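You operate a simulated robot arm through the tools that you are given. There is no shell and no other tool.

You run a simulated robot arm. Do the job below in one go: nothing can be reset, and whatever is moved stays where it is left.

JOB
Heap the measuring box from the pan, then strike it level.
Fine: the pan on the bench top, the orange scoop, the teal bar; scoop and bar go back, the box stays in its tray. Set down upright: teal bar.

It is judged by the outcome, as a careful person would: the job done as asked, and still so three seconds after it is handed in. It fails if anything else is knocked over, pushed out of place, dropped, spilled or broken.

ROBOT AND FRAMES
A 7-joint arm with a two-finger gripper, fixed in place. Base frame: the origin is at the foot of the arm, x ahead of it, y to its left, z up; the work surface is at about z = 0.805. Lengths are in m, angles in rad, forces in N, time in s.
With the tool pointing down near the work surface it reaches from about 0.34 to 0.72 m from the base axis. Its first joint turns from -1.152 to 1.152 rad. Payload 2.45 kg.
Tool frame: the origin (TCP) lies between the finger pads and is the grasp point; the fingertips stand 0.026 m ahead of it; z points along the fingers, y is the line along which they close. The gripper opens to 0.096 m. The gripper's body begins 0.069 m behind the TCP.
Orientation is told as [roll, pitch, yaw] about the base's x, y, z axes, in that order, counted from this pose: with the fingers straight down and closing along the base's y, the tool's x points along the base's -x, its y along +y and its z along -z.

CONTROLS
- The arm moves only by the tool play_rows. Its argument "moves" is a list that holds one entry, the list of rows, each a list of 7 numbers: the shift along the tool's x, y, z in units of 250 mm (1.0 is 250 mm), then the turn, a rotation vector about the tool's x, y, z in units of 60 degrees (1.0 is 60 degrees), then the closure, from 0 (fully open) to 1 (shut). In form: [[[dx, dy, dz, wx, wy, wz, claw], ...]]. A call has 1 to 20 rows; each row is the pose to reach, as a shift and turn from the pose commanded when the call began, along the tool's axes at that moment. A call with a number of a shift or a turn outside -1 to 1 is refused whole. Rows are played at 5 a second. More than 0.05 m and 0.15 rad between two rows, or a gripper value outside its range, and nothing of the call is played. A pose out of reach is approached as far as the arm can. The call stops where the force on the tool passes 40 N (or 10 N more than at its start, if that is more) or the arm is blocked; 0.2 s more then pass. The fingers move at their own pace and stop on an object; they squeeze with about 40 N. The grip force told is the motor's: it shows also when the fingers shut on nothing. Time passes only in rows, and 0.2 s behind the last, so rows that repeat a pose let the fingers close. The reply holds the time, the measured pose of the TCP, the force on the tool along the base axes, the opening and the grip force, in the units named above and with some noise, with the torque about the TCP (base axes, N m) and any sound that the robot's microphone picked up.
- Cameras (640 x 400 px; columns grow to the right, rows downward): "scene" is fixed at [0.1615, -0.3964, 1.408]; the picture's right is [0.78, -0.63, 0.00], its down [-0.45, -0.55, -0.71] and it looks along [0.45, 0.55, -0.71] (base axes); focal length 221 px, centre (320, 200). "wrist" rides on the gripper at [0.082, 0.003, -0.098] in the tool frame; the picture's right is [-0.04, 1.00, 0.00], its down [-0.73, -0.03, -0.68] and it looks along [-0.68, -0.03, 0.73] (tool axes); focal length 256 px, centre (320, 200).
- capture(camera): a new picture of that camera. No time passes.
- locate(camera, pixels): for up to 12 pixels [column, row] of the newest picture of that camera ("zoom" is the newest enlarged one), the place [x, y, z] in the base frame of the surface seen there, good to about 0.002 m. No time passes.
- close_up(camera, box): a new picture of the part [left, top, right, bottom] of that camera's present view, enlarged. No time passes.
- finish_job(): hands the job in; it is judged then, once.

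Unless the task says otherwise, let go and move clear before handing in.

The tools are called after "Request:" as name(argument=value, ...) on one line, values as JSON. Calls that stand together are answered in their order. play_rows: Moves the arm, as the interface text tells. Its arguments: {"type":"object","properties":{"moves":{"type":"array","items":{"type":"array","items":{"type":"array","items":{"type":"number"}}}}},"required":["moves"]} The other tools are called the same way: capture (camera) takes a picture; locate (camera, pixels) gives the place of the surface under pixels of a picture; close_up (camera, box) takes an enlarged picture of a part of a camera's view; finish_job () hands the job in.

At the start:

```text
time_s: 0.0
position: [0.3696, 0.2976, 1.1714]
tcp_rot: [0.0, 0.002, 0.001]
wrist_force: [0.1, -0.4, 0.4]
ft_torque: [0.0, -0.02, -0.01]
finger_gap: 0.096
grip_force: 0.0
```

scene: 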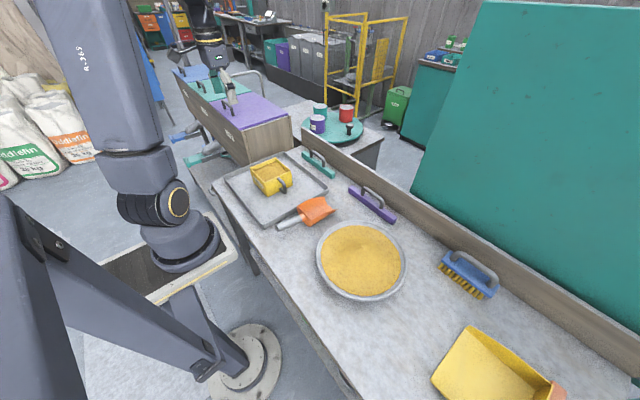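
wrist: 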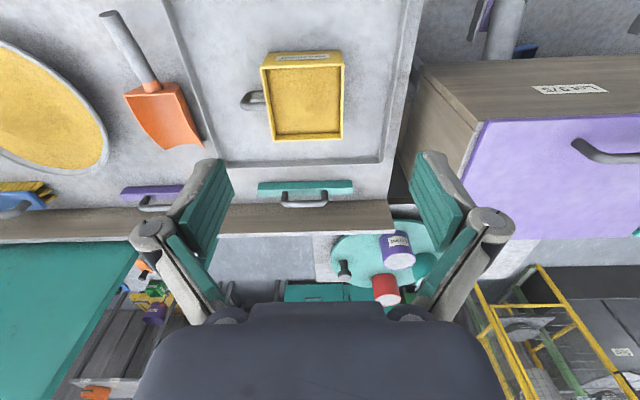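

The scene shows the pan of grain near (360,260), the yellow measuring box in its tray near (270,177), the orange scoop near (310,213), and the teal bar near (320,165). I'll take enlarged views before moving anything.

Request:
close_up(camera="scene", box=[210, 130, 430, 310])

Request:
close_up(camera="wrist", box=[80, 0, 420, 220])

Request:
locate(camera="wrist", pixels=[[262, 68], [341, 62], [342, 137], [272, 139], [305, 105], [250, 99], [105, 15], [155, 85], [165, 115], [303, 188], [304, 203], [260, 188]])

Request:
locate(camera="scene", pixels=[[317, 258], [405, 258], [360, 223], [360, 300], [360, 260], [340, 240], [385, 280], [282, 226], [300, 218], [320, 208], [320, 165], [318, 157]])

```text
2.22 times, centred on (320, 220) of scene
```

zoom: 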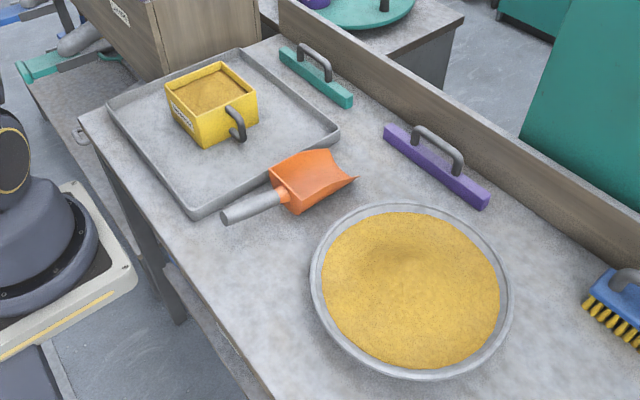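

```text
1.82 times, centred on (250, 110) of wrist
```

zoom: 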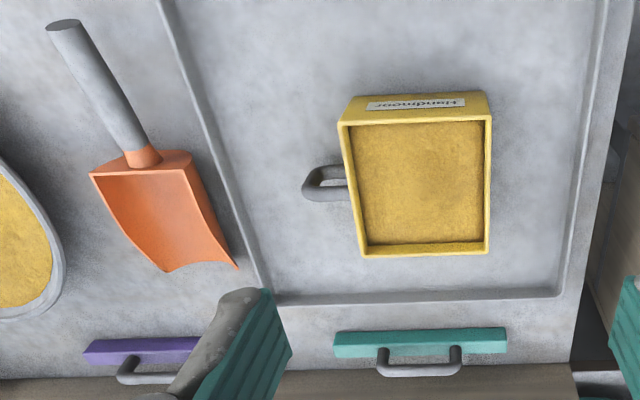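

```text
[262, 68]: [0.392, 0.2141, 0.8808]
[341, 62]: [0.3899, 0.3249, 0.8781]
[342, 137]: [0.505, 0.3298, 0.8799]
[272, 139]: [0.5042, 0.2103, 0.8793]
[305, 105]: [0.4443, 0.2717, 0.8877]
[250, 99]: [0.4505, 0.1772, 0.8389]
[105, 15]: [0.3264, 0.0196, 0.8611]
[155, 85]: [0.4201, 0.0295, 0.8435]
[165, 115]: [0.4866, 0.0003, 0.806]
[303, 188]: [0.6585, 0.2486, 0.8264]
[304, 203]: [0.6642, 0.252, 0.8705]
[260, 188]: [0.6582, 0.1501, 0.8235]
```

```text
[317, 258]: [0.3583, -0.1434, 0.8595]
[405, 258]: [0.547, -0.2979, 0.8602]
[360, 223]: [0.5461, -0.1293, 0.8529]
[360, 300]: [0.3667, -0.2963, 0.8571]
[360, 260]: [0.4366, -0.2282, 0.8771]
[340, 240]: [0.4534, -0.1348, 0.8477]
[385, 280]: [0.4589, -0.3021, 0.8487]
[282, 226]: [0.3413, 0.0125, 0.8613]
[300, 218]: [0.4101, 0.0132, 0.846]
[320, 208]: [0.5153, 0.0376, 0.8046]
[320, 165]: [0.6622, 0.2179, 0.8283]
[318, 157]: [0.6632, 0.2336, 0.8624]
```

The box seems to contain some grain already: pixel (305,105) reads z = 0.888 against a rim of about 0.880. I'll look closer at the box, scoop and bars.

Request:
close_up(camera="scene", box=[240, 145, 304, 201])

Request:
close_up(camera="wrist", box=[235, 40, 363, 150])

Request:
locate(camera="wrist", pixels=[[280, 80], [305, 80], [330, 80], [280, 105], [330, 105], [280, 125], [305, 125], [330, 125], [267, 100], [342, 100], [305, 138], [305, 64]])

Request:
close_up(camera="wrist", box=[90, 0, 220, 160])

Request:
close_up(camera="scene", box=[265, 140, 405, 240])

```text
7.14 times, centred on (272, 173) of scene
```

zoom: 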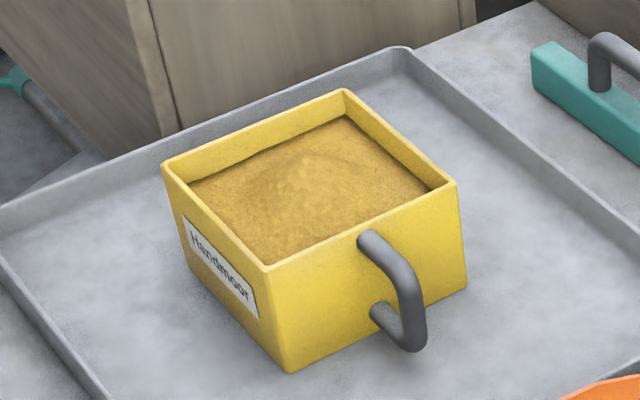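

```text
3.64 times, centred on (299, 95) of wrist
```

zoom: 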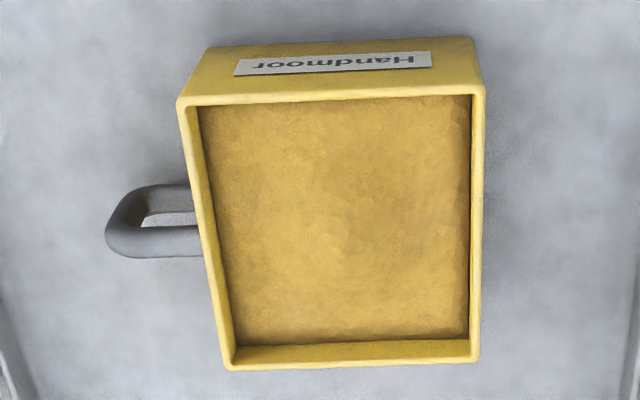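

```text
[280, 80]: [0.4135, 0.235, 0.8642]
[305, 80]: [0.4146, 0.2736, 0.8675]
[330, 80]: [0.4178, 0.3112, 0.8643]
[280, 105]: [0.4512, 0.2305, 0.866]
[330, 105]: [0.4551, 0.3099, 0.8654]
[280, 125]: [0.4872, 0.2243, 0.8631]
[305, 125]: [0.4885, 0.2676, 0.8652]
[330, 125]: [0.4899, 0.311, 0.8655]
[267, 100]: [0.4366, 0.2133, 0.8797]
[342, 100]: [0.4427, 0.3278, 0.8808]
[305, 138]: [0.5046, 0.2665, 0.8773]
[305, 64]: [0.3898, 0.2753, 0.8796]
```

```text
2.50 times, centred on (155, 80) of wrist
```

zoom: 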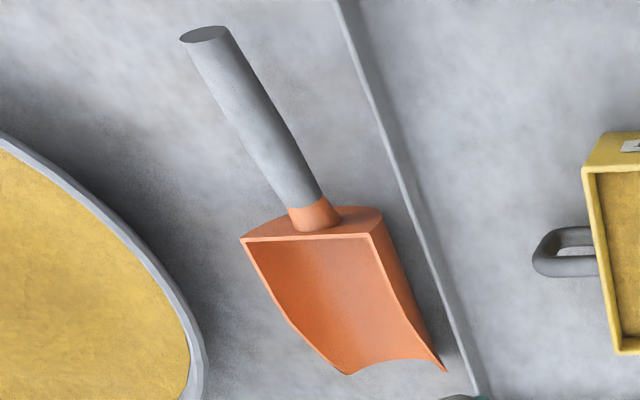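

```text
4.00 times, centred on (335, 190) of scene
```

zoom: 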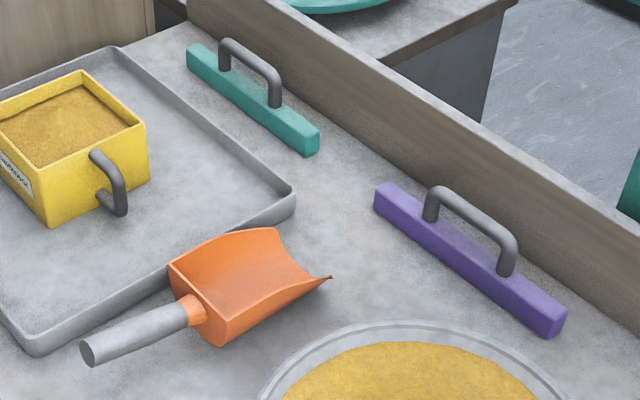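

The box's grain sits about 1.5 cm under the rim at the edges (z≈0.865 against 0.880) with a small mound at the centre. Next I'll measure the scoop, bar and wall.

Request:
close_up(camera="wrist", box=[90, 0, 220, 160])

Request:
locate(camera="zoom", pixels=[[205, 35], [235, 90], [285, 175], [315, 210], [245, 239], [368, 236], [310, 290], [347, 372], [443, 370], [395, 362], [380, 300], [340, 215]])

Request:
locate(camera="wrist", pixels=[[352, 184], [352, 192], [258, 193], [284, 204], [326, 203], [284, 193], [326, 193], [300, 218], [300, 206], [215, 160], [385, 160], [385, 100]])

Request:
locate(camera="scene", pixels=[[303, 153], [333, 176], [305, 158], [325, 165], [345, 165], [400, 205], [350, 190], [394, 217], [225, 180], [267, 226], [327, 188], [285, 152]])

```text
2.50 times, centred on (155, 80) of wrist
```

zoom: 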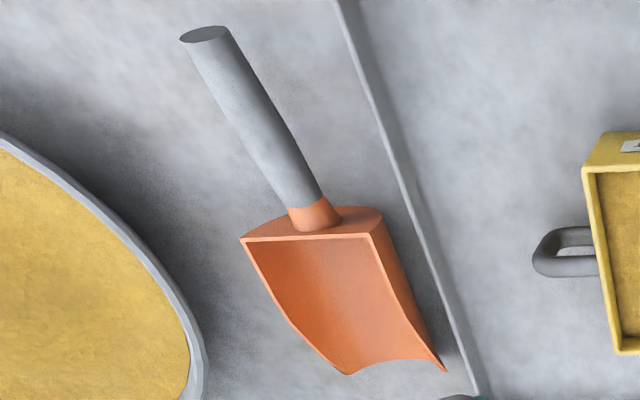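

```text
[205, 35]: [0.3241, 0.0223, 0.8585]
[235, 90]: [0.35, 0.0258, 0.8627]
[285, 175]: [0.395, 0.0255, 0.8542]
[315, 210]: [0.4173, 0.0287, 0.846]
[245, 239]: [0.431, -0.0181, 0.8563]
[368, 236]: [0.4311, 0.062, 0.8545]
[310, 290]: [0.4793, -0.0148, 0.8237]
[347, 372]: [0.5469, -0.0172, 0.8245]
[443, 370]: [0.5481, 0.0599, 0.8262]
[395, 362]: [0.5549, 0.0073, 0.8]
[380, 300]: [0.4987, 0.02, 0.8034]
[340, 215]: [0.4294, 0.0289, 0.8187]
```

```text
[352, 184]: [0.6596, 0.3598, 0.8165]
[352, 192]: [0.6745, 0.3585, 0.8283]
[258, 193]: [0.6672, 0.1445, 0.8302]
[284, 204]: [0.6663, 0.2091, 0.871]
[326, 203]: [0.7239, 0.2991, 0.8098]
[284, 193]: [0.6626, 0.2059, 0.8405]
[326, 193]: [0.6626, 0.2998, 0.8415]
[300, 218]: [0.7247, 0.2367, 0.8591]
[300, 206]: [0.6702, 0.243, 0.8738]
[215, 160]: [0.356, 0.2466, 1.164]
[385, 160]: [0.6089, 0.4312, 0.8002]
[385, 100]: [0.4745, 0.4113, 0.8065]
```

```text
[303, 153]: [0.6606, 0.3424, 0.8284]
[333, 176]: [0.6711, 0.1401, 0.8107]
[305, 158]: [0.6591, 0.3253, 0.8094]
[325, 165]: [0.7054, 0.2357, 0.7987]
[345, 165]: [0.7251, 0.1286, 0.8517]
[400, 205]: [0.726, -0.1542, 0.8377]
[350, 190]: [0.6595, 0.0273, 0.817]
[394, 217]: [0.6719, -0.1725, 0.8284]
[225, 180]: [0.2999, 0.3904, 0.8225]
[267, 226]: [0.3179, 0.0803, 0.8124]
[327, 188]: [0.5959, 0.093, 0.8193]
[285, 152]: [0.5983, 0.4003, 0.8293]
```

The scoop's handle runs along +x at y≈0.022, about 11° nose-down, with the blade from x≈0.43 to 0.55. The teal bar spans y 0.14–0.36 at x≈0.666. First I'll move above the scoop handle with the fingers half closed.

Request:
play_rows(moves=[[[-0.01, -0.14, -0.0, 0, 0, 0, 0.48], [-0.02, -0.28, 0.05, 0, 0, 0, 0.48], [-0.03, -0.42, 0.12, 0, 0, 0, 0.48], [-0.04, -0.56, 0.2, 0, 0, 0, 0.48], [-0.05, -0.7, 0.28, 0, 0, 0, 0.48], [-0.06, -0.84, 0.36, 0, 0, 0, 0.48], [-0.062, -0.96, 0.44, 0, 0, 0, 0.48], [-0.062, -1.0, 0.5, 0, 0, 0, 0.48]]])

```text
time_s: 1.8
position: [0.3853, 0.0433, 1.0455]
tcp_rot: [0.0, 0.001, -0.001]
wrist_force: [-0.7, 0.1, -0.4]
ft_torque: [-0.01, -0.01, 0.01]
finger_gap: 0.0499
grip_force: 0.1
```

The arm is at (0.385, 0.043, 1.046) with a 0.05 m finger gap. I'll take a wrist picture to refine the handle's position.

Request:
capture(camera="wrist")

Request:
capture(camera="scene")

```text
taken
```

wrist: 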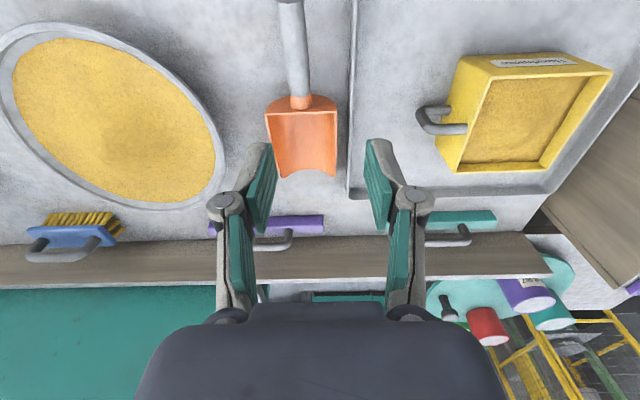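

```text
taken
```

scene: 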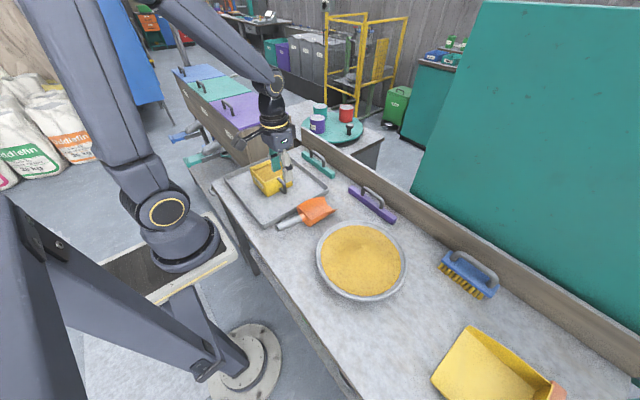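

The handle runs down the image from (291,0) to (300,95). I'll locate points along it, and on the pan rim and grain surface.

Request:
locate(camera="wrist", pixels=[[291, 10], [294, 40], [297, 70], [299, 88], [285, 50], [306, 50], [302, 102], [267, 113], [337, 112], [276, 174], [333, 174], [305, 170]])

Request:
locate(camera="wrist", pixels=[[3, 70], [100, 195], [170, 205], [222, 170], [180, 80], [100, 35], [40, 25], [60, 80], [110, 120], [160, 170], [120, 70], [60, 140]])

```text
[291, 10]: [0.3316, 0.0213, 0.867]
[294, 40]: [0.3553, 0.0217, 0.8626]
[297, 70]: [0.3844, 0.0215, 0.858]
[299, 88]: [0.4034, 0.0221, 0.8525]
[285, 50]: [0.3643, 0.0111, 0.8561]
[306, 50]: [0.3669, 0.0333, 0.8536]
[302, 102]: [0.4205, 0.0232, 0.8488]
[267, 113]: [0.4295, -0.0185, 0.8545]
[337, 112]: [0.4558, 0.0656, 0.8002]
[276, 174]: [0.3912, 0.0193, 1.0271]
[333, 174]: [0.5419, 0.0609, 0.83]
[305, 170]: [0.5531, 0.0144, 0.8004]
```

```text
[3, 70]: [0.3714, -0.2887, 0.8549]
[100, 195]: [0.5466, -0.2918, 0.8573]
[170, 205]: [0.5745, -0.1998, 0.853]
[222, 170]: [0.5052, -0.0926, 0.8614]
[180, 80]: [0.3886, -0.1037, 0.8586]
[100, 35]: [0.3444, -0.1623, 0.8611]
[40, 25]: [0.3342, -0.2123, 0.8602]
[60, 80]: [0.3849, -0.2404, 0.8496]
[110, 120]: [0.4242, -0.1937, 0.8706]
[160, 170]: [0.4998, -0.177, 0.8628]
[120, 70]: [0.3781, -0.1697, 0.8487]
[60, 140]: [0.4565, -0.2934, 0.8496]
```

The handle axis is at y≈0.0217 and its centre at x=0.39 is z≈0.843. I'll descend to z≈0.93 first and check the alignment.

Request:
play_rows(moves=[[[-0.01, -0.04, 0.1, 0, 0, 0, 0.48], [-0.02, -0.085, 0.2, 0, 0, 0, 0.48], [-0.02, -0.085, 0.3, 0, 0, 0, 0.48], [-0.02, -0.085, 0.4, 0, 0, 0, 0.48], [-0.02, -0.085, 0.46, 0, 0, 0, 0.48], [-0.02, -0.085, 0.46, 0, 0, 0, 0.48]]])

Request:
capture(camera="wrist")

```text
time_s: 3.2
position: [0.3902, 0.0241, 0.9306]
tcp_rot: [0.0, 0.001, 0.001]
wrist_force: [-0.8, -0.5, -0.1]
ft_torque: [-0.01, -0.01, -0.03]
finger_gap: 0.0499
grip_force: 0.0
```

```text
taken
```

wrist: 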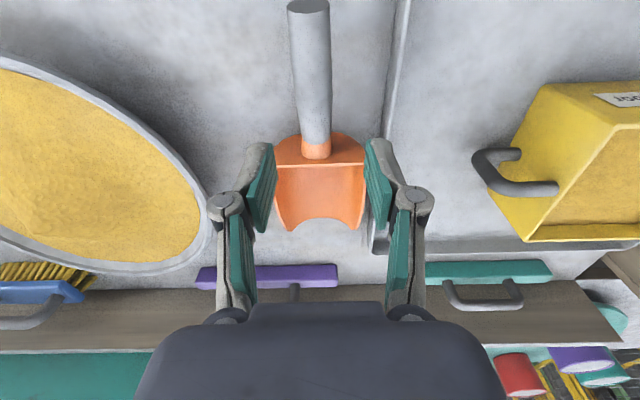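

Aligned within about 2 mm. Now I'll descend to the handle and close the fingers on it.

Request:
play_rows(moves=[[[0, -0.004, 0.08, 0, 0, 0, 0.48], [0, -0.008, 0.16, 0, 0, 0, 0.48], [0, -0.008, 0.24, 0, 0, 0, 0.48], [0, -0.008, 0.31, 0, 0, 0, 0.48], [0, -0.008, 0.35, 0, 0, 0, 0.48], [0, -0.008, 0.35, 0, 0, 0, 0.48], [0, -0.008, 0.35, 0, 0, 0, 0.7], [0, -0.008, 0.35, 0, 0, 0, 1.0], [0, -0.008, 0.35, 0, 0, 0, 1.0], [0, -0.008, 0.35, 0, 0, 0, 1.0], [0, -0.008, 0.35, 0, 0, 0, 1.0]]])

Request:
capture(camera="wrist")

```text
time_s: 5.6
position: [0.3885, 0.0252, 0.8439]
tcp_rot: [0.001, 0.0, 0.001]
wrist_force: [-0.6, 0.1, 0.6]
ft_torque: [-0.05, 0.06, -0.06]
finger_gap: 0.0238
grip_force: 39.7
```

```text
taken
```

wrist: 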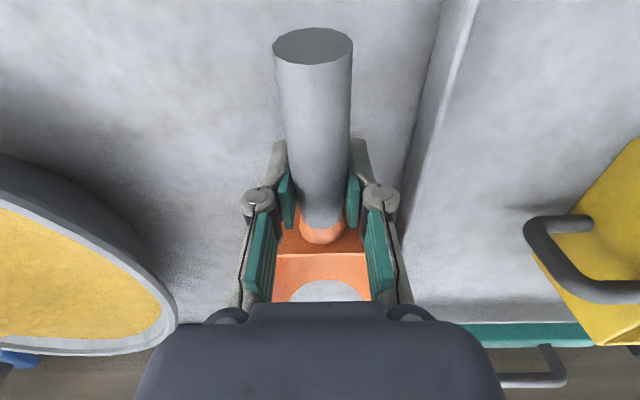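

The handle is held (gap 0.0238, 39.7 N) with TCP near (0.390, 0.022, 0.843), which is the return pose. Now I'll lift the scoop straight up and check it.

Request:
play_rows(moves=[[[0, 0, -0.04, 0, 0, 0, 1], [0, 0, -0.1, 0, 0, 0, 1], [0, 0, -0.2, 0, 0, 0, 1], [0, 0, -0.3, 0, 0, 0, 1], [0, 0, -0.4, 0, 0, 0, 1], [0, 0, -0.5, 0, 0, 0, 1], [0, 0, -0.56, 0, 0, 0, 1], [0, 0, -0.56, 0, 0, 0, 1]]])

Request:
capture(camera="wrist")

Request:
close_up(camera="scene", box=[240, 110, 400, 230])

```text
time_s: 7.4
position: [0.3913, 0.0239, 0.9851]
tcp_rot: [0.0, 0.0, 0.001]
wrist_force: [0.3, 0.1, -2.2]
ft_torque: [-0.01, 0.12, 0.04]
finger_gap: 0.024
grip_force: 39.4
```

```text
taken
```

wrist: 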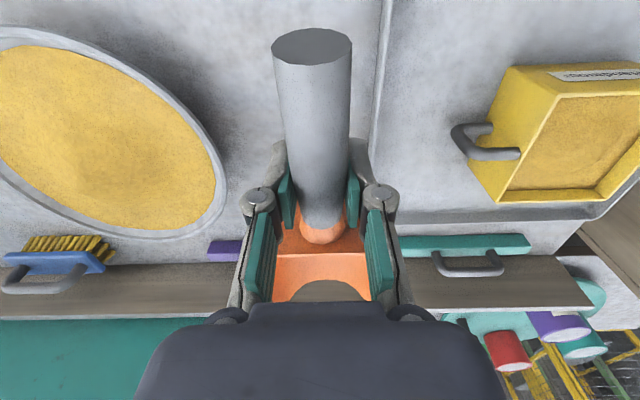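

```text
3.33 times, centred on (320, 170) of scene
```

zoom: 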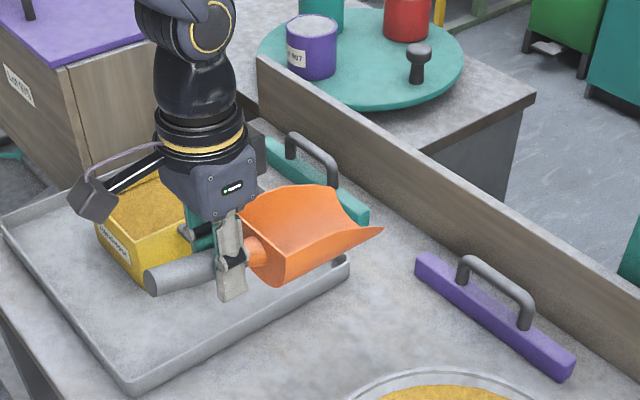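

The scoop is held firmly (about 2 N extra). I'll swing it level towards the near side of the pan, yawing +30° on the way to keep comfortable reach.

Request:
play_rows(moves=[[[0.02, -0.08, -0.02, 0, 0, -0.04, 1], [0.05, -0.19, -0.04, 0, 0, -0.09, 1], [0.075, -0.31, -0.06, 0, 0, -0.15, 1], [0.1, -0.43, -0.06, 0, 0, -0.21, 1], [0.13, -0.55, -0.06, 0, 0, -0.27, 1], [0.16, -0.67, -0.06, 0, 0, -0.33, 1], [0.19, -0.79, -0.06, 0, 0, -0.39, 1], [0.22, -0.9, -0.06, 0, 0, -0.45, 1], [0.24, -0.97, -0.06, 0, 0, -0.49, 1], [0.244, -1.0, -0.06, 0, 0, -0.5, 1], [0.244, -1.0, -0.06, 0, 0, -0.5, 1]]])

```text
time_s: 9.8
position: [0.3269, -0.2273, 0.9982]
tcp_rot: [0.0, -0.001, 0.524]
wrist_force: [1.0, -0.6, -2.2]
ft_torque: [-0.05, 0.14, 0.03]
finger_gap: 0.0238
grip_force: 40.1
```

At (0.327, -0.227, 0.998) with yaw 0.524. Now I'll back out to the start of the dig line, behind the pan along the scoop direction.

Request:
play_rows(moves=[[[0.07, -0.05, 0, 0, 0, 0, 1], [0.15, -0.11, 0, 0, 0, 0, 1], [0.23, -0.17, 0, 0, 0, 0, 1], [0.288, -0.203, 0, 0, 0, 0, 1], [0.288, -0.203, 0, 0, 0, 0, 1]]])

Request:
close_up(camera="scene", box=[230, 140, 470, 320])

Request:
capture(camera="wrist")

```text
time_s: 11.0
position: [0.2906, -0.3077, 0.9971]
tcp_rot: [-0.001, -0.001, 0.523]
wrist_force: [-0.3, -0.6, -1.9]
ft_torque: [-0.06, 0.12, -0.02]
finger_gap: 0.0242
grip_force: 39.7
```

```text
2.22 times, centred on (350, 230) of scene
```

zoom: 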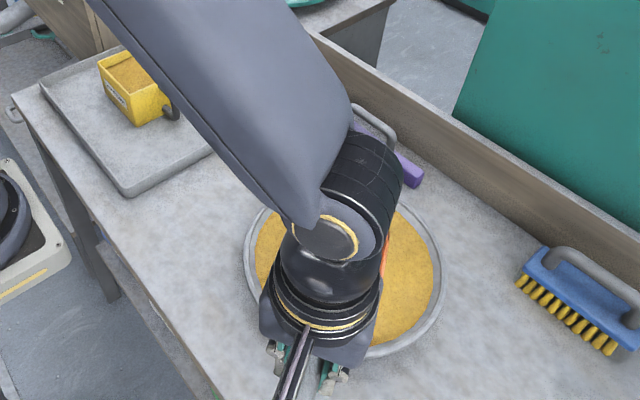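

```text
taken
```

wrist: 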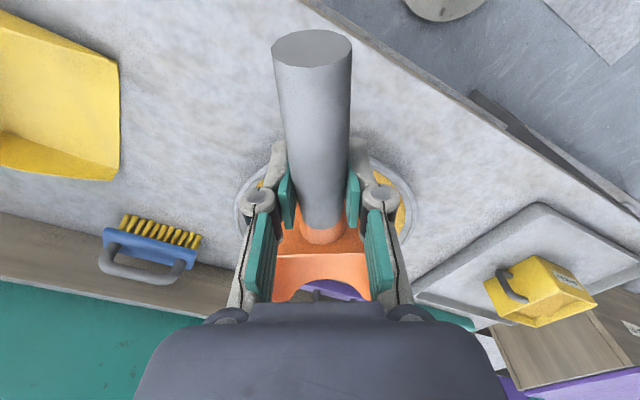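

The scoop line passes the pan centre within 1 mm. I'll dig in one smooth stroke: tilt 25° tip-down, enter, sweep forward at z≈0.83, level out well short of the far rim, and lift tilted back about 9°.

Request:
play_rows(moves=[[[0, 0, -0.008, 0, 0.133, 0, 1], [0, 0, -0.012, 0, 0.267, 0, 1], [0.02, 0, -0.02, 0, 0.4, 0, 1], [0.024, 0, 0.06, 0, 0.417, 0, 1], [0.016, 0, 0.132, 0, 0.417, 0, 1], [-0.024, 0, 0.188, 0, 0.417, 0, 1], [-0.084, 0, 0.228, 0, 0.417, 0, 1], [-0.136, 0, 0.284, 0, 0.367, 0, 1], [-0.203, 0, 0.312, 0, 0.333, 0, 1], [-0.259, 0, 0.352, 0, 0.267, 0, 1], [-0.305, 0, 0.392, 0, 0.183, 0, 1], [-0.336, 0, 0.404, 0, 0.083, 0, 1], [-0.35, 0, 0.412, 0, -0.017, 0, 1], [-0.348, 0, 0.396, 0, -0.1, 0, 1], [-0.344, 0, 0.344, 0, -0.15, 0, 1], [-0.344, 0, 0.272, 0, -0.15, 0, 1], [-0.344, 0, 0.172, 0, -0.15, 0, 1], [-0.344, 0, 0.09, 0, -0.15, 0, 1], [-0.344, 0, 0.08, 0, -0.15, 0, 1], [-0.344, 0, 0.08, 0, -0.15, 0, 1]]])

Request:
capture(camera="scene")

Request:
capture(camera="wrist")

```text
time_s: 13.2
position: [0.3389, -0.2803, 0.9199]
tcp_rot: [-0.004, 0.318, 0.517]
wrist_force: [-0.6, 0.3, 9.5]
ft_torque: [0.18, -0.16, 0.03]
finger_gap: 0.0241
grip_force: 39.7
stopped in row 10: the force on the tool passed its limit at 54 N (the readings are from after the stop); the commanded pose is now the measured one
```

```text
taken
```

scene: 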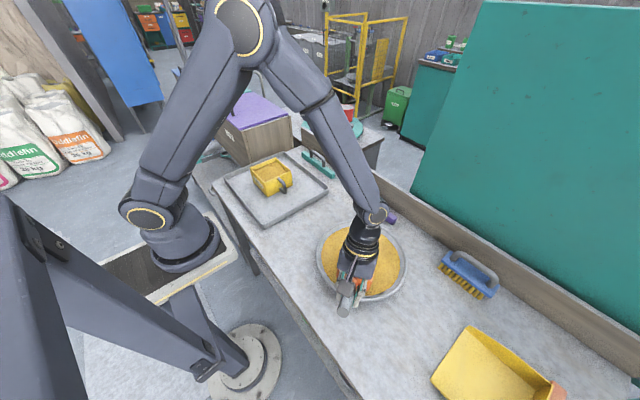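

```text
taken
```

wrist: 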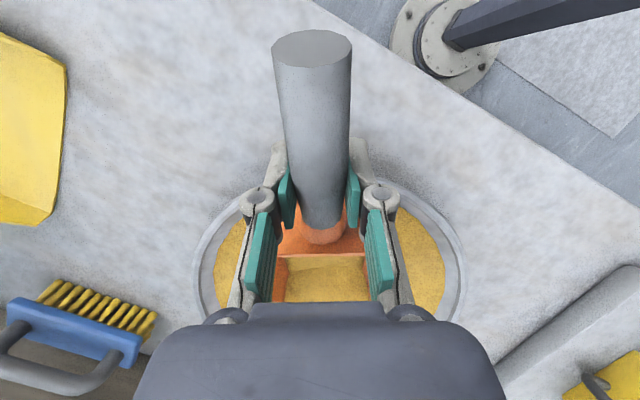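

The stroke stopped on a 54 N peak near pitch 18°, with the tip around z≈0.833. The pan hasn't visibly moved, the grip hasn't slipped, and there is grain in the blade at (325,275). I'll finish the stroke higher: level out while easing forward, then lift tilted back.

Request:
play_rows(moves=[[[-0.026, 0, 0.02, 0, -0.103, 0, 1], [-0.07, 0, 0.045, 0, -0.203, 0, 1], [-0.104, 0, 0.06, 0, -0.303, 0, 1], [-0.112, 0, 0.045, 0, -0.387, 0, 1], [-0.106, 0, 0.015, 0, -0.453, 0, 1], [-0.077, 0, -0.067, 0, -0.453, 0, 1], [-0.046, 0, -0.162, 0, -0.453, 0, 1], [-0.014, 0, -0.257, 0, -0.453, 0, 1], [-0.014, 0, -0.257, 0, -0.453, 0, 1], [-0.014, 0, -0.257, 0, -0.453, 0, 1]]])

Request:
close_up(camera="scene", box=[260, 160, 460, 320])

Request:
capture(camera="wrist")

```text
time_s: 15.4
position: [0.3583, -0.2694, 0.9787]
tcp_rot: [-0.002, -0.154, 0.516]
wrist_force: [0.2, 0.1, -3.2]
ft_torque: [-0.11, 0.22, -0.01]
finger_gap: 0.0243
grip_force: 40.4
```

```text
2.50 times, centred on (360, 240) of scene
```

zoom: 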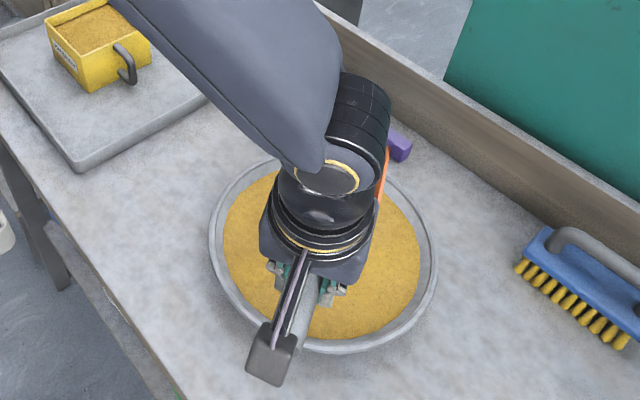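

```text
taken
```

wrist: 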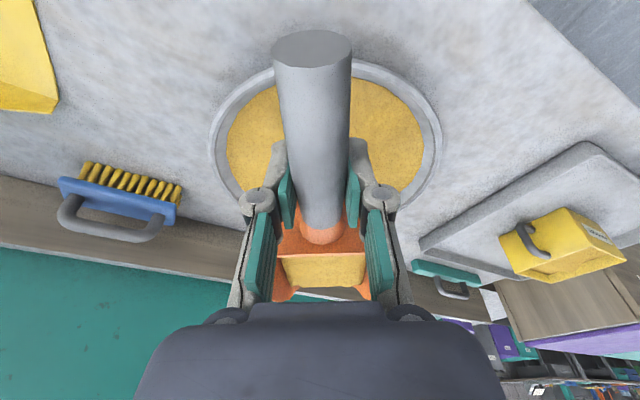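

The load is in: about 1.1 N extra weight, and grain visible in the blade at (325,268). The bench around the pan looks clean. I'll carry it tilted back and gently along an arc toward the box.

Request:
play_rows(moves=[[[-0.024, 0.029, 0.002, 0.0015, 0, 0.01, 1], [-0.072, 0.086, 0.006, 0.0045, 0, 0.029, 1], [-0.132, 0.157, 0.011, 0.0083, 0, 0.054, 1], [-0.197, 0.236, 0.016, 0.0125, 0, 0.08, 1], [-0.263, 0.314, 0.021, 0.0166, 0, 0.107, 1], [-0.329, 0.393, 0.026, 0.0208, 0, 0.134, 1], [-0.395, 0.471, 0.032, 0.0249, 0, 0.161, 1], [-0.46, 0.55, 0.037, 0.0291, 0, 0.187, 1], [-0.52, 0.621, 0.042, 0.0329, 0, 0.212, 1], [-0.568, 0.678, 0.046, 0.0359, 0, 0.231, 1], [-0.592, 0.707, 0.048, 0.0374, 0, 0.241, 1], [-0.598, 0.714, 0.048, 0.0378, 0, 0.2435, 1], [-0.598, 0.714, 0.048, 0.0378, 0, 0.2435, 1]]])

Request:
capture(camera="scene")

```text
time_s: 18.2
position: [0.4011, -0.0398, 0.9904]
tcp_rot: [-0.001, -0.155, 0.259]
wrist_force: [-0.1, -0.4, -2.9]
ft_torque: [-0.04, 0.28, -0.01]
finger_gap: 0.0239
grip_force: 40.2
```

```text
taken
```

scene: 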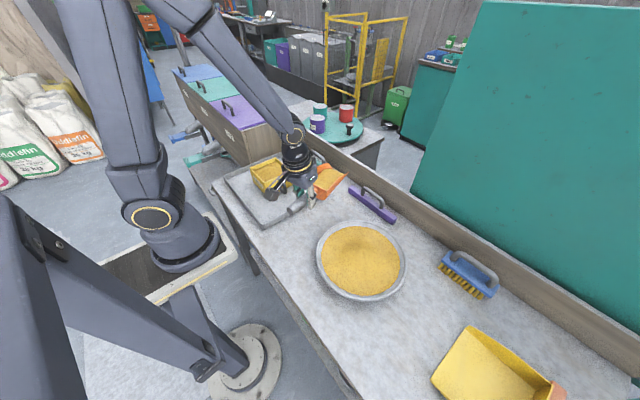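

Request:
close_up(camera="scene", box=[270, 120, 410, 210])

Request:
close_up(camera="scene", box=[300, 210, 420, 310])

Request:
locate(camera="scene", pixels=[[360, 260], [350, 245], [370, 245], [345, 260], [375, 270], [360, 280], [385, 255], [335, 250]])

```text
4.44 times, centred on (340, 165) of scene
```

zoom: 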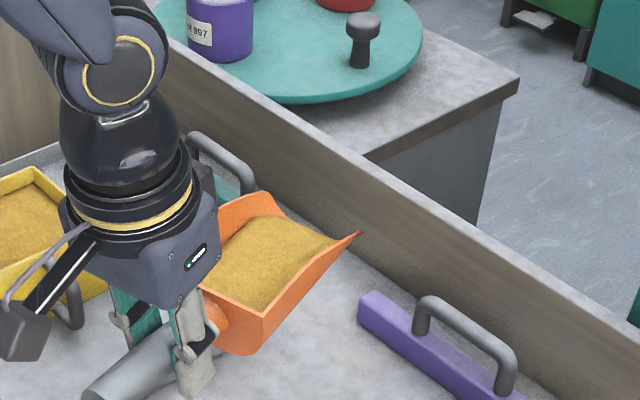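

```text
4.00 times, centred on (360, 260) of scene
```

zoom: 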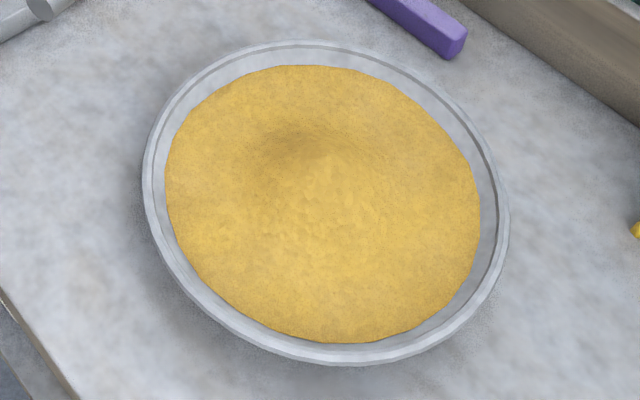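

```text
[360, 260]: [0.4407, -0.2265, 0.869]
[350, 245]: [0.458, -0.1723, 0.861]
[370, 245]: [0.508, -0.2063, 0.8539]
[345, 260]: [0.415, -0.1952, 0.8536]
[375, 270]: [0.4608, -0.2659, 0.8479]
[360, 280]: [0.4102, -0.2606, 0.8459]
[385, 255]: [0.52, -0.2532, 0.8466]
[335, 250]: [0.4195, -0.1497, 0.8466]
```

The scoop in the zoomed view carries a level load, with no spill around the pan. I'll carry on toward the box, turning the yaw back to 0.

Request:
play_rows(moves=[[[0.003, 0.036, -0.001, 0.002, 0, 0.012, 1], [0.008, 0.1, -0.004, 0.005, 0, 0.034, 1], [0.0145, 0.18, -0.007, 0.0095, 0, 0.061, 1], [0.0215, 0.266, -0.011, 0.014, 0, 0.09, 1], [0.028, 0.353, -0.014, 0.0186, 0, 0.12, 1], [0.035, 0.439, -0.018, 0.023, 0, 0.149, 1], [0.042, 0.526, -0.021, 0.0277, 0, 0.178, 1], [0.049, 0.605, -0.024, 0.032, 0, 0.205, 1], [0.054, 0.67, -0.027, 0.035, 0, 0.227, 1], [0.058, 0.72, -0.029, 0.038, 0, 0.2444, 1], [0.058, 0.72, -0.029, 0.038, 0, 0.2444, 1]]])

```text
time_s: 20.6
position: [0.3401, 0.1303, 0.9945]
tcp_rot: [0.0, -0.156, 0.0]
wrist_force: [0.4, 0.0, -2.9]
ft_torque: [0.0, 0.26, 0.0]
finger_gap: 0.0244
grip_force: 39.9
```

At (0.340, 0.130, 0.995) with yaw 0. Now I'll slide over the box.

Request:
play_rows(moves=[[[0.012, 0.028, -0.003, 0, 0, 0, 1], [0.036, 0.084, -0.009, 0, 0, 0, 1], [0.065, 0.15, -0.016, 0, 0, 0, 1], [0.1, 0.235, -0.025, 0, 0, 0, 1], [0.14, 0.325, -0.035, 0, 0, 0, 1], [0.18, 0.415, -0.045, 0, 0, 0, 1], [0.214, 0.495, -0.053, 0, 0, 0, 1], [0.236, 0.545, -0.058, 0, 0, 0, 1], [0.2416, 0.56, -0.06, 0, 0, 0, 1], [0.2416, 0.56, -0.06, 0, 0, 0, 1]]])

Request:
close_up(camera="scene", box=[210, 90, 350, 210])

Request:
capture(camera="wrist")

```text
time_s: 22.8
position: [0.2765, 0.2709, 0.9993]
tcp_rot: [-0.002, -0.156, 0.0]
wrist_force: [0.8, 0.5, -3.9]
ft_torque: [0.0, 0.28, 0.0]
finger_gap: 0.0242
grip_force: 39.8
```

```text
3.33 times, centred on (280, 150) of scene
```

zoom: 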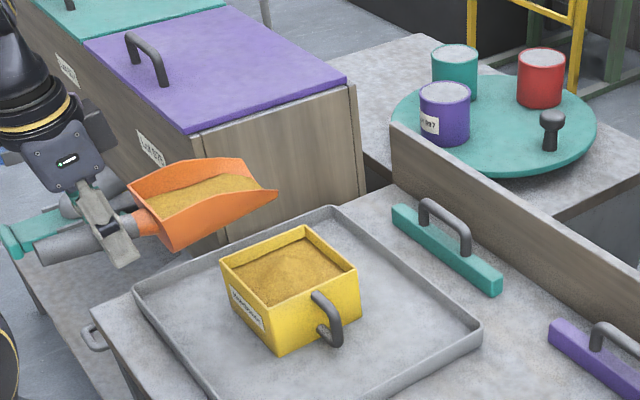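

```text
taken
```

wrist: 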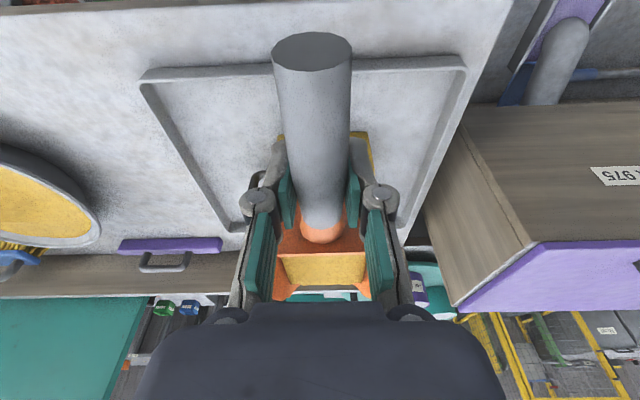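

The scoop is well seen over the box in the zoomed view, with its tip near (275,193). I'll check the tip's measured place and the box grain.

Request:
locate(camera="zoom", pixels=[[275, 194], [240, 160], [178, 250], [210, 190], [265, 270], [290, 268], [320, 262], [300, 285], [275, 300], [345, 268], [270, 348], [306, 228]])

```text
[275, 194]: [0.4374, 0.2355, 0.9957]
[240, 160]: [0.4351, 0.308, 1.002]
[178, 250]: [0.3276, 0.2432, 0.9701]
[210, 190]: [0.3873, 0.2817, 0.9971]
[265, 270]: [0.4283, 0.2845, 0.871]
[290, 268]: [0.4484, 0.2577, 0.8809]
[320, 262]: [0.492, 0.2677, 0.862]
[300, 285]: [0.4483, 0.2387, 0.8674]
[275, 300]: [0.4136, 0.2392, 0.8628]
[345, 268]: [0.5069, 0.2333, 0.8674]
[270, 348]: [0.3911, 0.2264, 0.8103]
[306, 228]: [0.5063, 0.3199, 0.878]
```

The tip corners sit at x≈0.437, directly over the box as computed. I'll pour by pitching tip-down to about 50° while holding the tip about 4 cm above the rim near the box centre.

Request:
play_rows(moves=[[[0.002, 0, 0.009, 0, 0.115, 0, 1], [-0.01, 0, 0.012, 0, 0.232, 0, 1], [-0.034, 0, 0.0, 0, 0.348, 0, 1], [-0.071, 0, -0.034, 0, 0.465, 0, 1], [-0.109, 0, -0.069, 0, 0.565, 0, 1], [-0.136, 0, -0.092, 0, 0.615, 0, 1], [-0.163, 0, -0.114, 0, 0.665, 0, 1], [-0.187, 0, -0.131, 0, 0.707, 0, 1], [-0.21, 0, -0.147, 0, 0.748, 0, 1], [-0.23, 0, -0.159, 0, 0.782, 0, 1], [-0.25, 0, -0.17, 0, 0.815, 0, 1], [-0.293, 0, -0.19, 0, 0.882, 0, 1], [-0.336, 0, -0.208, 0, 0.948, 0, 1], [-0.358, 0, -0.215, 0, 0.982, 0, 1], [-0.358, 0, -0.215, 0, 0.982, 0, 1], [-0.358, 0, -0.215, 0, 0.982, 0, 1], [-0.358, 0, -0.215, 0, 0.982, 0, 1]]])

Request:
close_up(camera="scene", box=[210, 90, 350, 210])

Request:
capture(camera="wrist")

```text
time_s: 26.4
position: [0.3561, 0.2704, 1.0663]
tcp_rot: [-0.002, 0.874, -0.001]
wrist_force: [-0.6, -0.6, -2.2]
ft_torque: [-0.01, 0.03, 0.0]
finger_gap: 0.0239
grip_force: 40.7
```

```text
3.33 times, centred on (280, 150) of scene
```

zoom: 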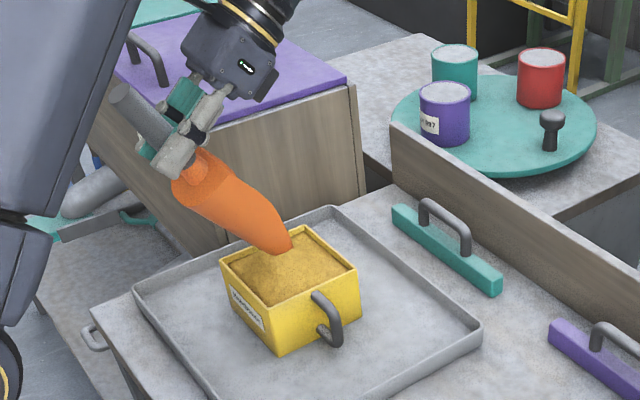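

```text
taken
```

wrist: 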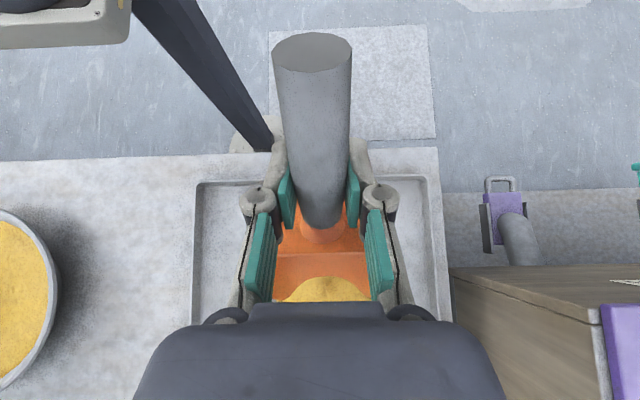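

The scoop reads empty (back to −2.2 N) and the grain went into the box with nothing visible on the tray. I'll tip back to level and then inspect the box.

Request:
play_rows(moves=[[[0.012, 0, 0.02, 0, -0.1, 0, 1], [0.025, 0, 0.055, 0, -0.22, 0, 1], [0.04, 0, 0.09, 0, -0.35, 0, 1], [0.056, 0, 0.125, 0, -0.48, 0, 1], [0.07, 0, 0.155, 0, -0.61, 0, 1], [0.085, 0, 0.19, 0, -0.74, 0, 1], [0.0946, 0, 0.213, 0, -0.835, 0, 1], [0.0946, 0, 0.213, 0, -0.835, 0, 1]]])

Request:
close_up(camera="scene", box=[210, 90, 350, 210])

Request:
close_up(camera="scene", box=[240, 145, 304, 201])

Request:
locate(camera="zoom", pixels=[[310, 170], [350, 190], [380, 190], [250, 190], [280, 230], [350, 140], [400, 180], [310, 200], [270, 265], [455, 182], [343, 92], [166, 165]])

```text
time_s: 28.2
position: [0.3013, 0.2697, 1.0506]
tcp_rot: [0.0, -0.003, 0.0]
wrist_force: [0.2, 1.0, -1.6]
ft_torque: [-0.02, 0.11, -0.01]
finger_gap: 0.0238
grip_force: 40.1
```

```text
3.33 times, centred on (280, 150) of scene
```

zoom: 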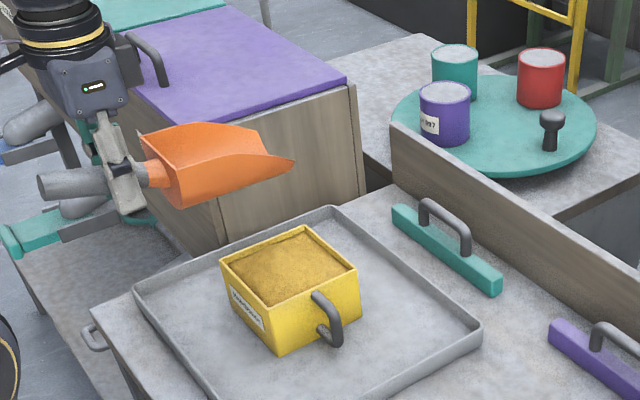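

```text
7.14 times, centred on (272, 173) of scene
```

zoom: 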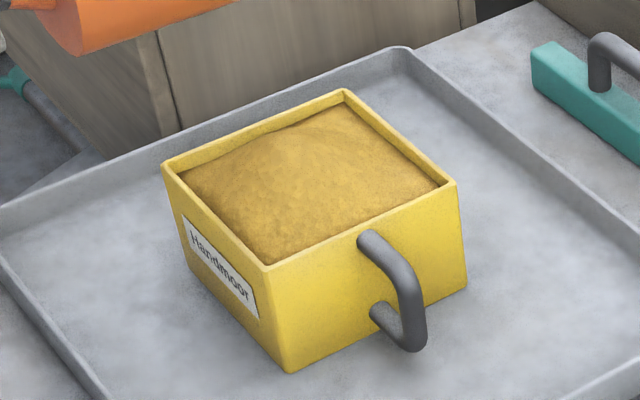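

```text
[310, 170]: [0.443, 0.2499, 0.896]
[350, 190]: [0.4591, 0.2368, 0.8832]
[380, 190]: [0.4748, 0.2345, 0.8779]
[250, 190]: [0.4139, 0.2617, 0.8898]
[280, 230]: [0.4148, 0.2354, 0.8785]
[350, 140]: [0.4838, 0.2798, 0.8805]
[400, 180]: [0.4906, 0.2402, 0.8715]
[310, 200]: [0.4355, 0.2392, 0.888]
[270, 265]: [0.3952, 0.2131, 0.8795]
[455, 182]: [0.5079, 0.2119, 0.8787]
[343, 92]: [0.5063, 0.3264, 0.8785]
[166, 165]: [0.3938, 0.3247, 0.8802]
```

The box now heaps at the centre (z≈0.896) but its edges are still at about 0.872, under the 0.879 rim, so it needs another load. I'll carry the empty scoop back toward the pan.

Request:
play_rows(moves=[[[-0.03, -0.07, 0.01, 0, 0, 0, 1], [-0.08, -0.19, 0.025, 0, 0, 0, 1], [-0.135, -0.33, 0.04, 0, 0, 0, 1], [-0.19, -0.47, 0.06, 0, 0, 0, 1], [-0.25, -0.61, 0.08, 0, 0, 0, 1], [-0.31, -0.75, 0.1, 0, 0, 0, 1], [-0.365, -0.88, 0.115, 0, 0, 0, 1], [-0.396, -0.96, 0.12, 0, 0, 0, 1], [-0.396, -0.96, 0.12, 0, 0, 0, 1]]])

Request:
play_rows(moves=[[[0.02, -0.07, 0.005, 0, 0, -0.03, 1], [0.055, -0.19, 0.015, 0, 0, -0.09, 1], [0.095, -0.33, 0.027, 0, 0, -0.16, 1], [0.137, -0.47, 0.04, 0, 0, -0.23, 1], [0.178, -0.61, 0.05, 0, 0, -0.31, 1], [0.219, -0.75, 0.063, 0, 0, -0.39, 1], [0.257, -0.88, 0.073, 0, 0, -0.46, 1], [0.28, -0.96, 0.08, 0, 0, -0.5, 1], [0.28, -0.96, 0.08, 0, 0, -0.5, 1]]])

Request:
capture(camera="scene")

```text
time_s: 30.2
position: [0.4008, 0.0317, 1.0219]
tcp_rot: [0.0, -0.002, 0.001]
wrist_force: [-0.8, -0.3, -2.8]
ft_torque: [0.0, 0.16, 0.0]
finger_gap: 0.0239
grip_force: 39.8
```

```text
time_s: 32.2
position: [0.3312, -0.208, 0.9999]
tcp_rot: [-0.002, -0.003, 0.524]
wrist_force: [-0.1, -0.2, -2.3]
ft_torque: [-0.08, 0.12, 0.02]
finger_gap: 0.0237
grip_force: 40.0
```

```text
taken
```

scene: 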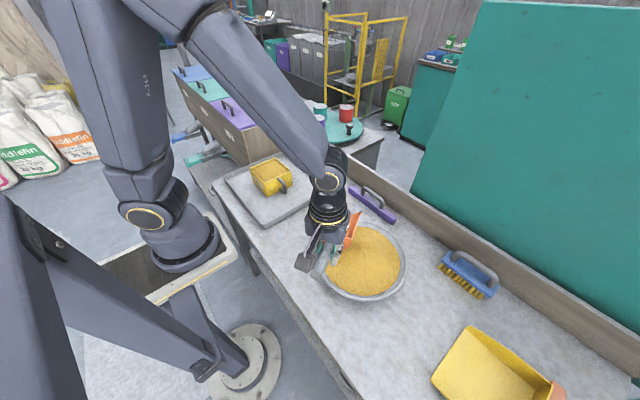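

At (0.331, -0.208, 1.000), yaw 0.524. Moving back to the dig start line.

Request:
play_rows(moves=[[[0.05, -0.04, 0.001, 0, 0, 0, 1], [0.13, -0.1, 0.003, 0, 0, 0, 1], [0.22, -0.17, 0.005, 0, 0, 0, 1], [0.3, -0.235, 0.007, 0, 0, 0, 1], [0.34, -0.264, 0.008, 0, 0, 0, 1], [0.34, -0.264, 0.008, 0, 0, 0, 1]]])

```text
time_s: 33.6
position: [0.2908, -0.308, 0.9985]
tcp_rot: [-0.001, -0.003, 0.525]
wrist_force: [-0.6, -0.4, -2.0]
ft_torque: [-0.05, 0.12, 0.01]
finger_gap: 0.0237
grip_force: 39.4
```

At the dig start (0.2908, -0.308, 0.9985). For the second dig I'll go in steeper and stay shallower (tip no lower than z≈0.837), so the blade's heel clears the rim.

Request:
play_rows(moves=[[[-0.02, 0, -0.028, 0, 0.133, 0, 1], [-0.048, 0, -0.04, 0, 0.267, 0, 1], [-0.08, 0, -0.028, 0, 0.4, 0, 1], [-0.116, 0, 0.032, 0, 0.5, 0, 1], [-0.128, 0, 0.096, 0, 0.5, 0, 1], [-0.176, 0, 0.148, 0, 0.5, 0, 1], [-0.227, 0, 0.184, 0, 0.483, 0, 1], [-0.268, 0, 0.21, 0, 0.45, 0, 1], [-0.295, 0, 0.251, 0, 0.383, 0, 1], [-0.319, 0, 0.291, 0, 0.3, 0, 1], [-0.338, 0, 0.34, 0, 0.2, 0, 1], [-0.356, 0, 0.381, 0, 0.1, 0, 1], [-0.364, 0, 0.404, 0, 0, 0, 1], [-0.369, 0, 0.401, 0, -0.083, 0, 1], [-0.364, 0, 0.375, 0, -0.15, 0, 1], [-0.364, 0, 0.304, 0, -0.15, 0, 1], [-0.364, 0, 0.204, 0, -0.15, 0, 1], [-0.364, 0, 0.112, 0, -0.15, 0, 1], [-0.364, 0, 0.08, 0, -0.15, 0, 1], [-0.364, 0, 0.08, 0, -0.15, 0, 1]]])

Request:
capture(camera="wrist")

Request:
close_up(camera="scene", box=[260, 160, 460, 320])

```text
time_s: 37.8
position: [0.3687, -0.2634, 0.979]
tcp_rot: [-0.003, -0.159, 0.524]
wrist_force: [-0.4, 0.4, -3.3]
ft_torque: [-0.12, 0.2, -0.04]
finger_gap: 0.0242
grip_force: 39.9
```

```text
taken
```

wrist: 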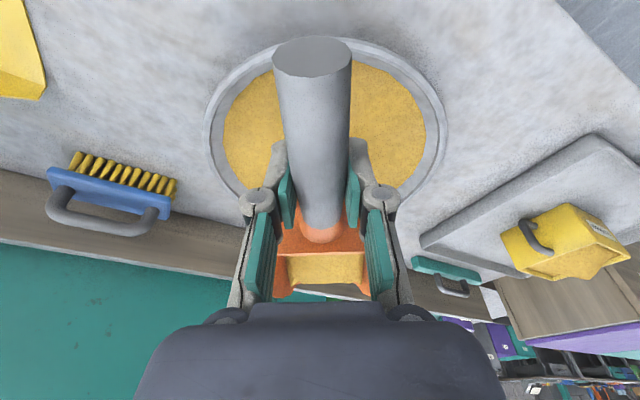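

```text
2.50 times, centred on (360, 240) of scene
```

zoom: 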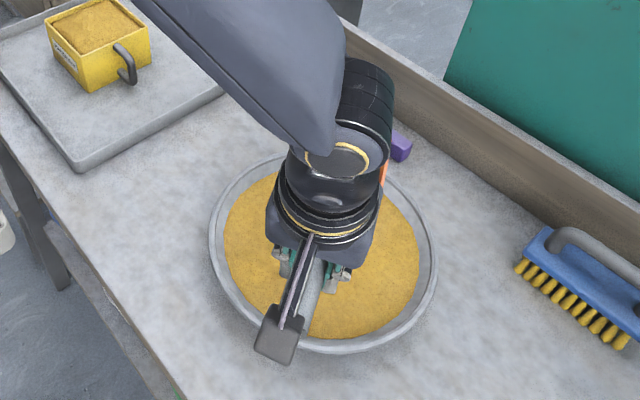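

The second stroke went through without a stop, and the load is about 1.2 N. I'll carry it to the box the same way.

Request:
play_rows(moves=[[[-0.022, 0.028, 0.002, 0.0016, 0, 0.01, 1], [-0.066, 0.085, 0.005, 0.0048, 0, 0.03, 1], [-0.122, 0.156, 0.01, 0.0088, 0, 0.055, 1], [-0.182, 0.234, 0.0145, 0.0132, 0, 0.082, 1], [-0.243, 0.312, 0.019, 0.0176, 0, 0.11, 1], [-0.304, 0.39, 0.024, 0.022, 0, 0.137, 1], [-0.365, 0.469, 0.029, 0.0264, 0, 0.164, 1], [-0.426, 0.547, 0.034, 0.0308, 0, 0.192, 1], [-0.481, 0.618, 0.038, 0.0348, 0, 0.217, 1], [-0.525, 0.674, 0.042, 0.038, 0, 0.237, 1], [-0.547, 0.703, 0.044, 0.0396, 0, 0.247, 1], [-0.553, 0.71, 0.044, 0.04, 0, 0.249, 1], [-0.553, 0.71, 0.044, 0.04, 0, 0.249, 1]]])

Request:
close_up(camera="scene", box=[260, 120, 420, 320])

```text
time_s: 40.6
position: [0.4002, -0.0419, 0.9883]
tcp_rot: [-0.001, -0.158, 0.259]
wrist_force: [0.3, 0.1, -2.6]
ft_torque: [-0.07, 0.23, 0.0]
finger_gap: 0.024
grip_force: 39.6
```

```text
2.00 times, centred on (340, 220) of scene
```

zoom: 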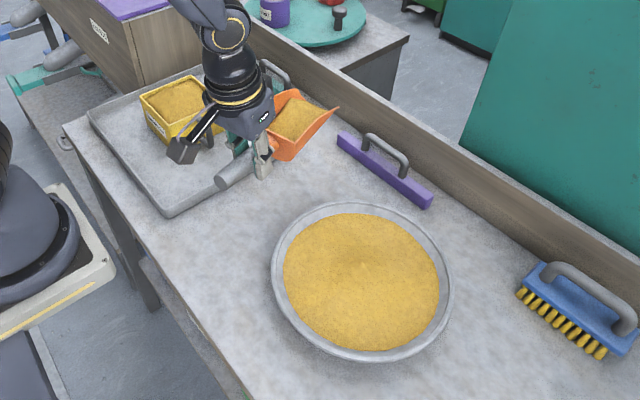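

Nothing has spilled and the scoop is filled. Carrying on with the same two steps to the box.

Request:
play_rows(moves=[[[0.003, 0.036, -0.002, 0.002, 0, 0.012, 1], [0.008, 0.1, -0.006, 0.005, 0, 0.034, 1], [0.0145, 0.18, -0.012, 0.0095, 0, 0.061, 1], [0.0215, 0.266, -0.02, 0.014, 0, 0.09, 1], [0.028, 0.353, -0.025, 0.0186, 0, 0.12, 1], [0.035, 0.439, -0.032, 0.023, 0, 0.149, 1], [0.042, 0.526, -0.038, 0.0277, 0, 0.178, 1], [0.049, 0.605, -0.045, 0.032, 0, 0.205, 1], [0.054, 0.67, -0.05, 0.035, 0, 0.227, 1], [0.058, 0.72, -0.055, 0.038, 0, 0.2444, 1], [0.058, 0.72, -0.055, 0.038, 0, 0.2444, 1]]])

Request:
play_rows(moves=[[[0.012, 0.028, -0.003, 0, 0, 0, 1], [0.036, 0.084, -0.009, 0, 0, 0, 1], [0.065, 0.15, -0.016, 0, 0, 0, 1], [0.1, 0.235, -0.025, 0, 0, 0, 1], [0.135, 0.325, -0.035, 0, 0, 0, 1], [0.17, 0.415, -0.045, 0, 0, 0, 1], [0.195, 0.495, -0.053, 0, 0, 0, 1], [0.21, 0.545, -0.058, 0, 0, 0, 1], [0.214, 0.56, -0.06, 0, 0, 0, 1], [0.214, 0.56, -0.06, 0, 0, 0, 1]]])

Request:
close_up(camera="scene", box=[210, 90, 350, 210])

```text
time_s: 43.0
position: [0.3385, 0.1285, 1.0003]
tcp_rot: [0.0, -0.158, 0.0]
wrist_force: [-0.5, 0.3, -2.5]
ft_torque: [-0.01, 0.26, -0.03]
finger_gap: 0.0243
grip_force: 40.5
```

```text
time_s: 45.2
position: [0.2809, 0.2693, 1.0073]
tcp_rot: [-0.001, -0.159, 0.001]
wrist_force: [-0.6, -0.7, -2.7]
ft_torque: [0.0, 0.25, -0.03]
finger_gap: 0.024
grip_force: 40.1
```

```text
3.33 times, centred on (280, 150) of scene
```

zoom: 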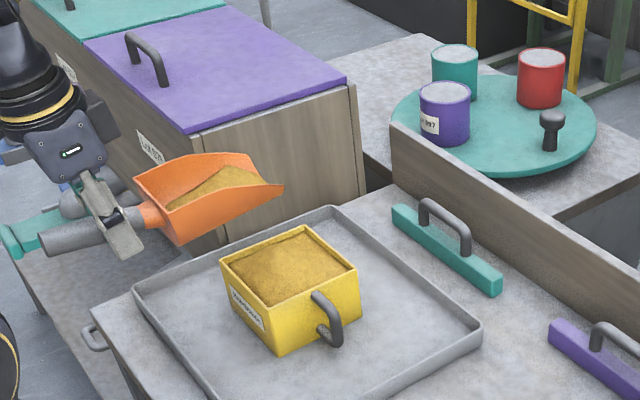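

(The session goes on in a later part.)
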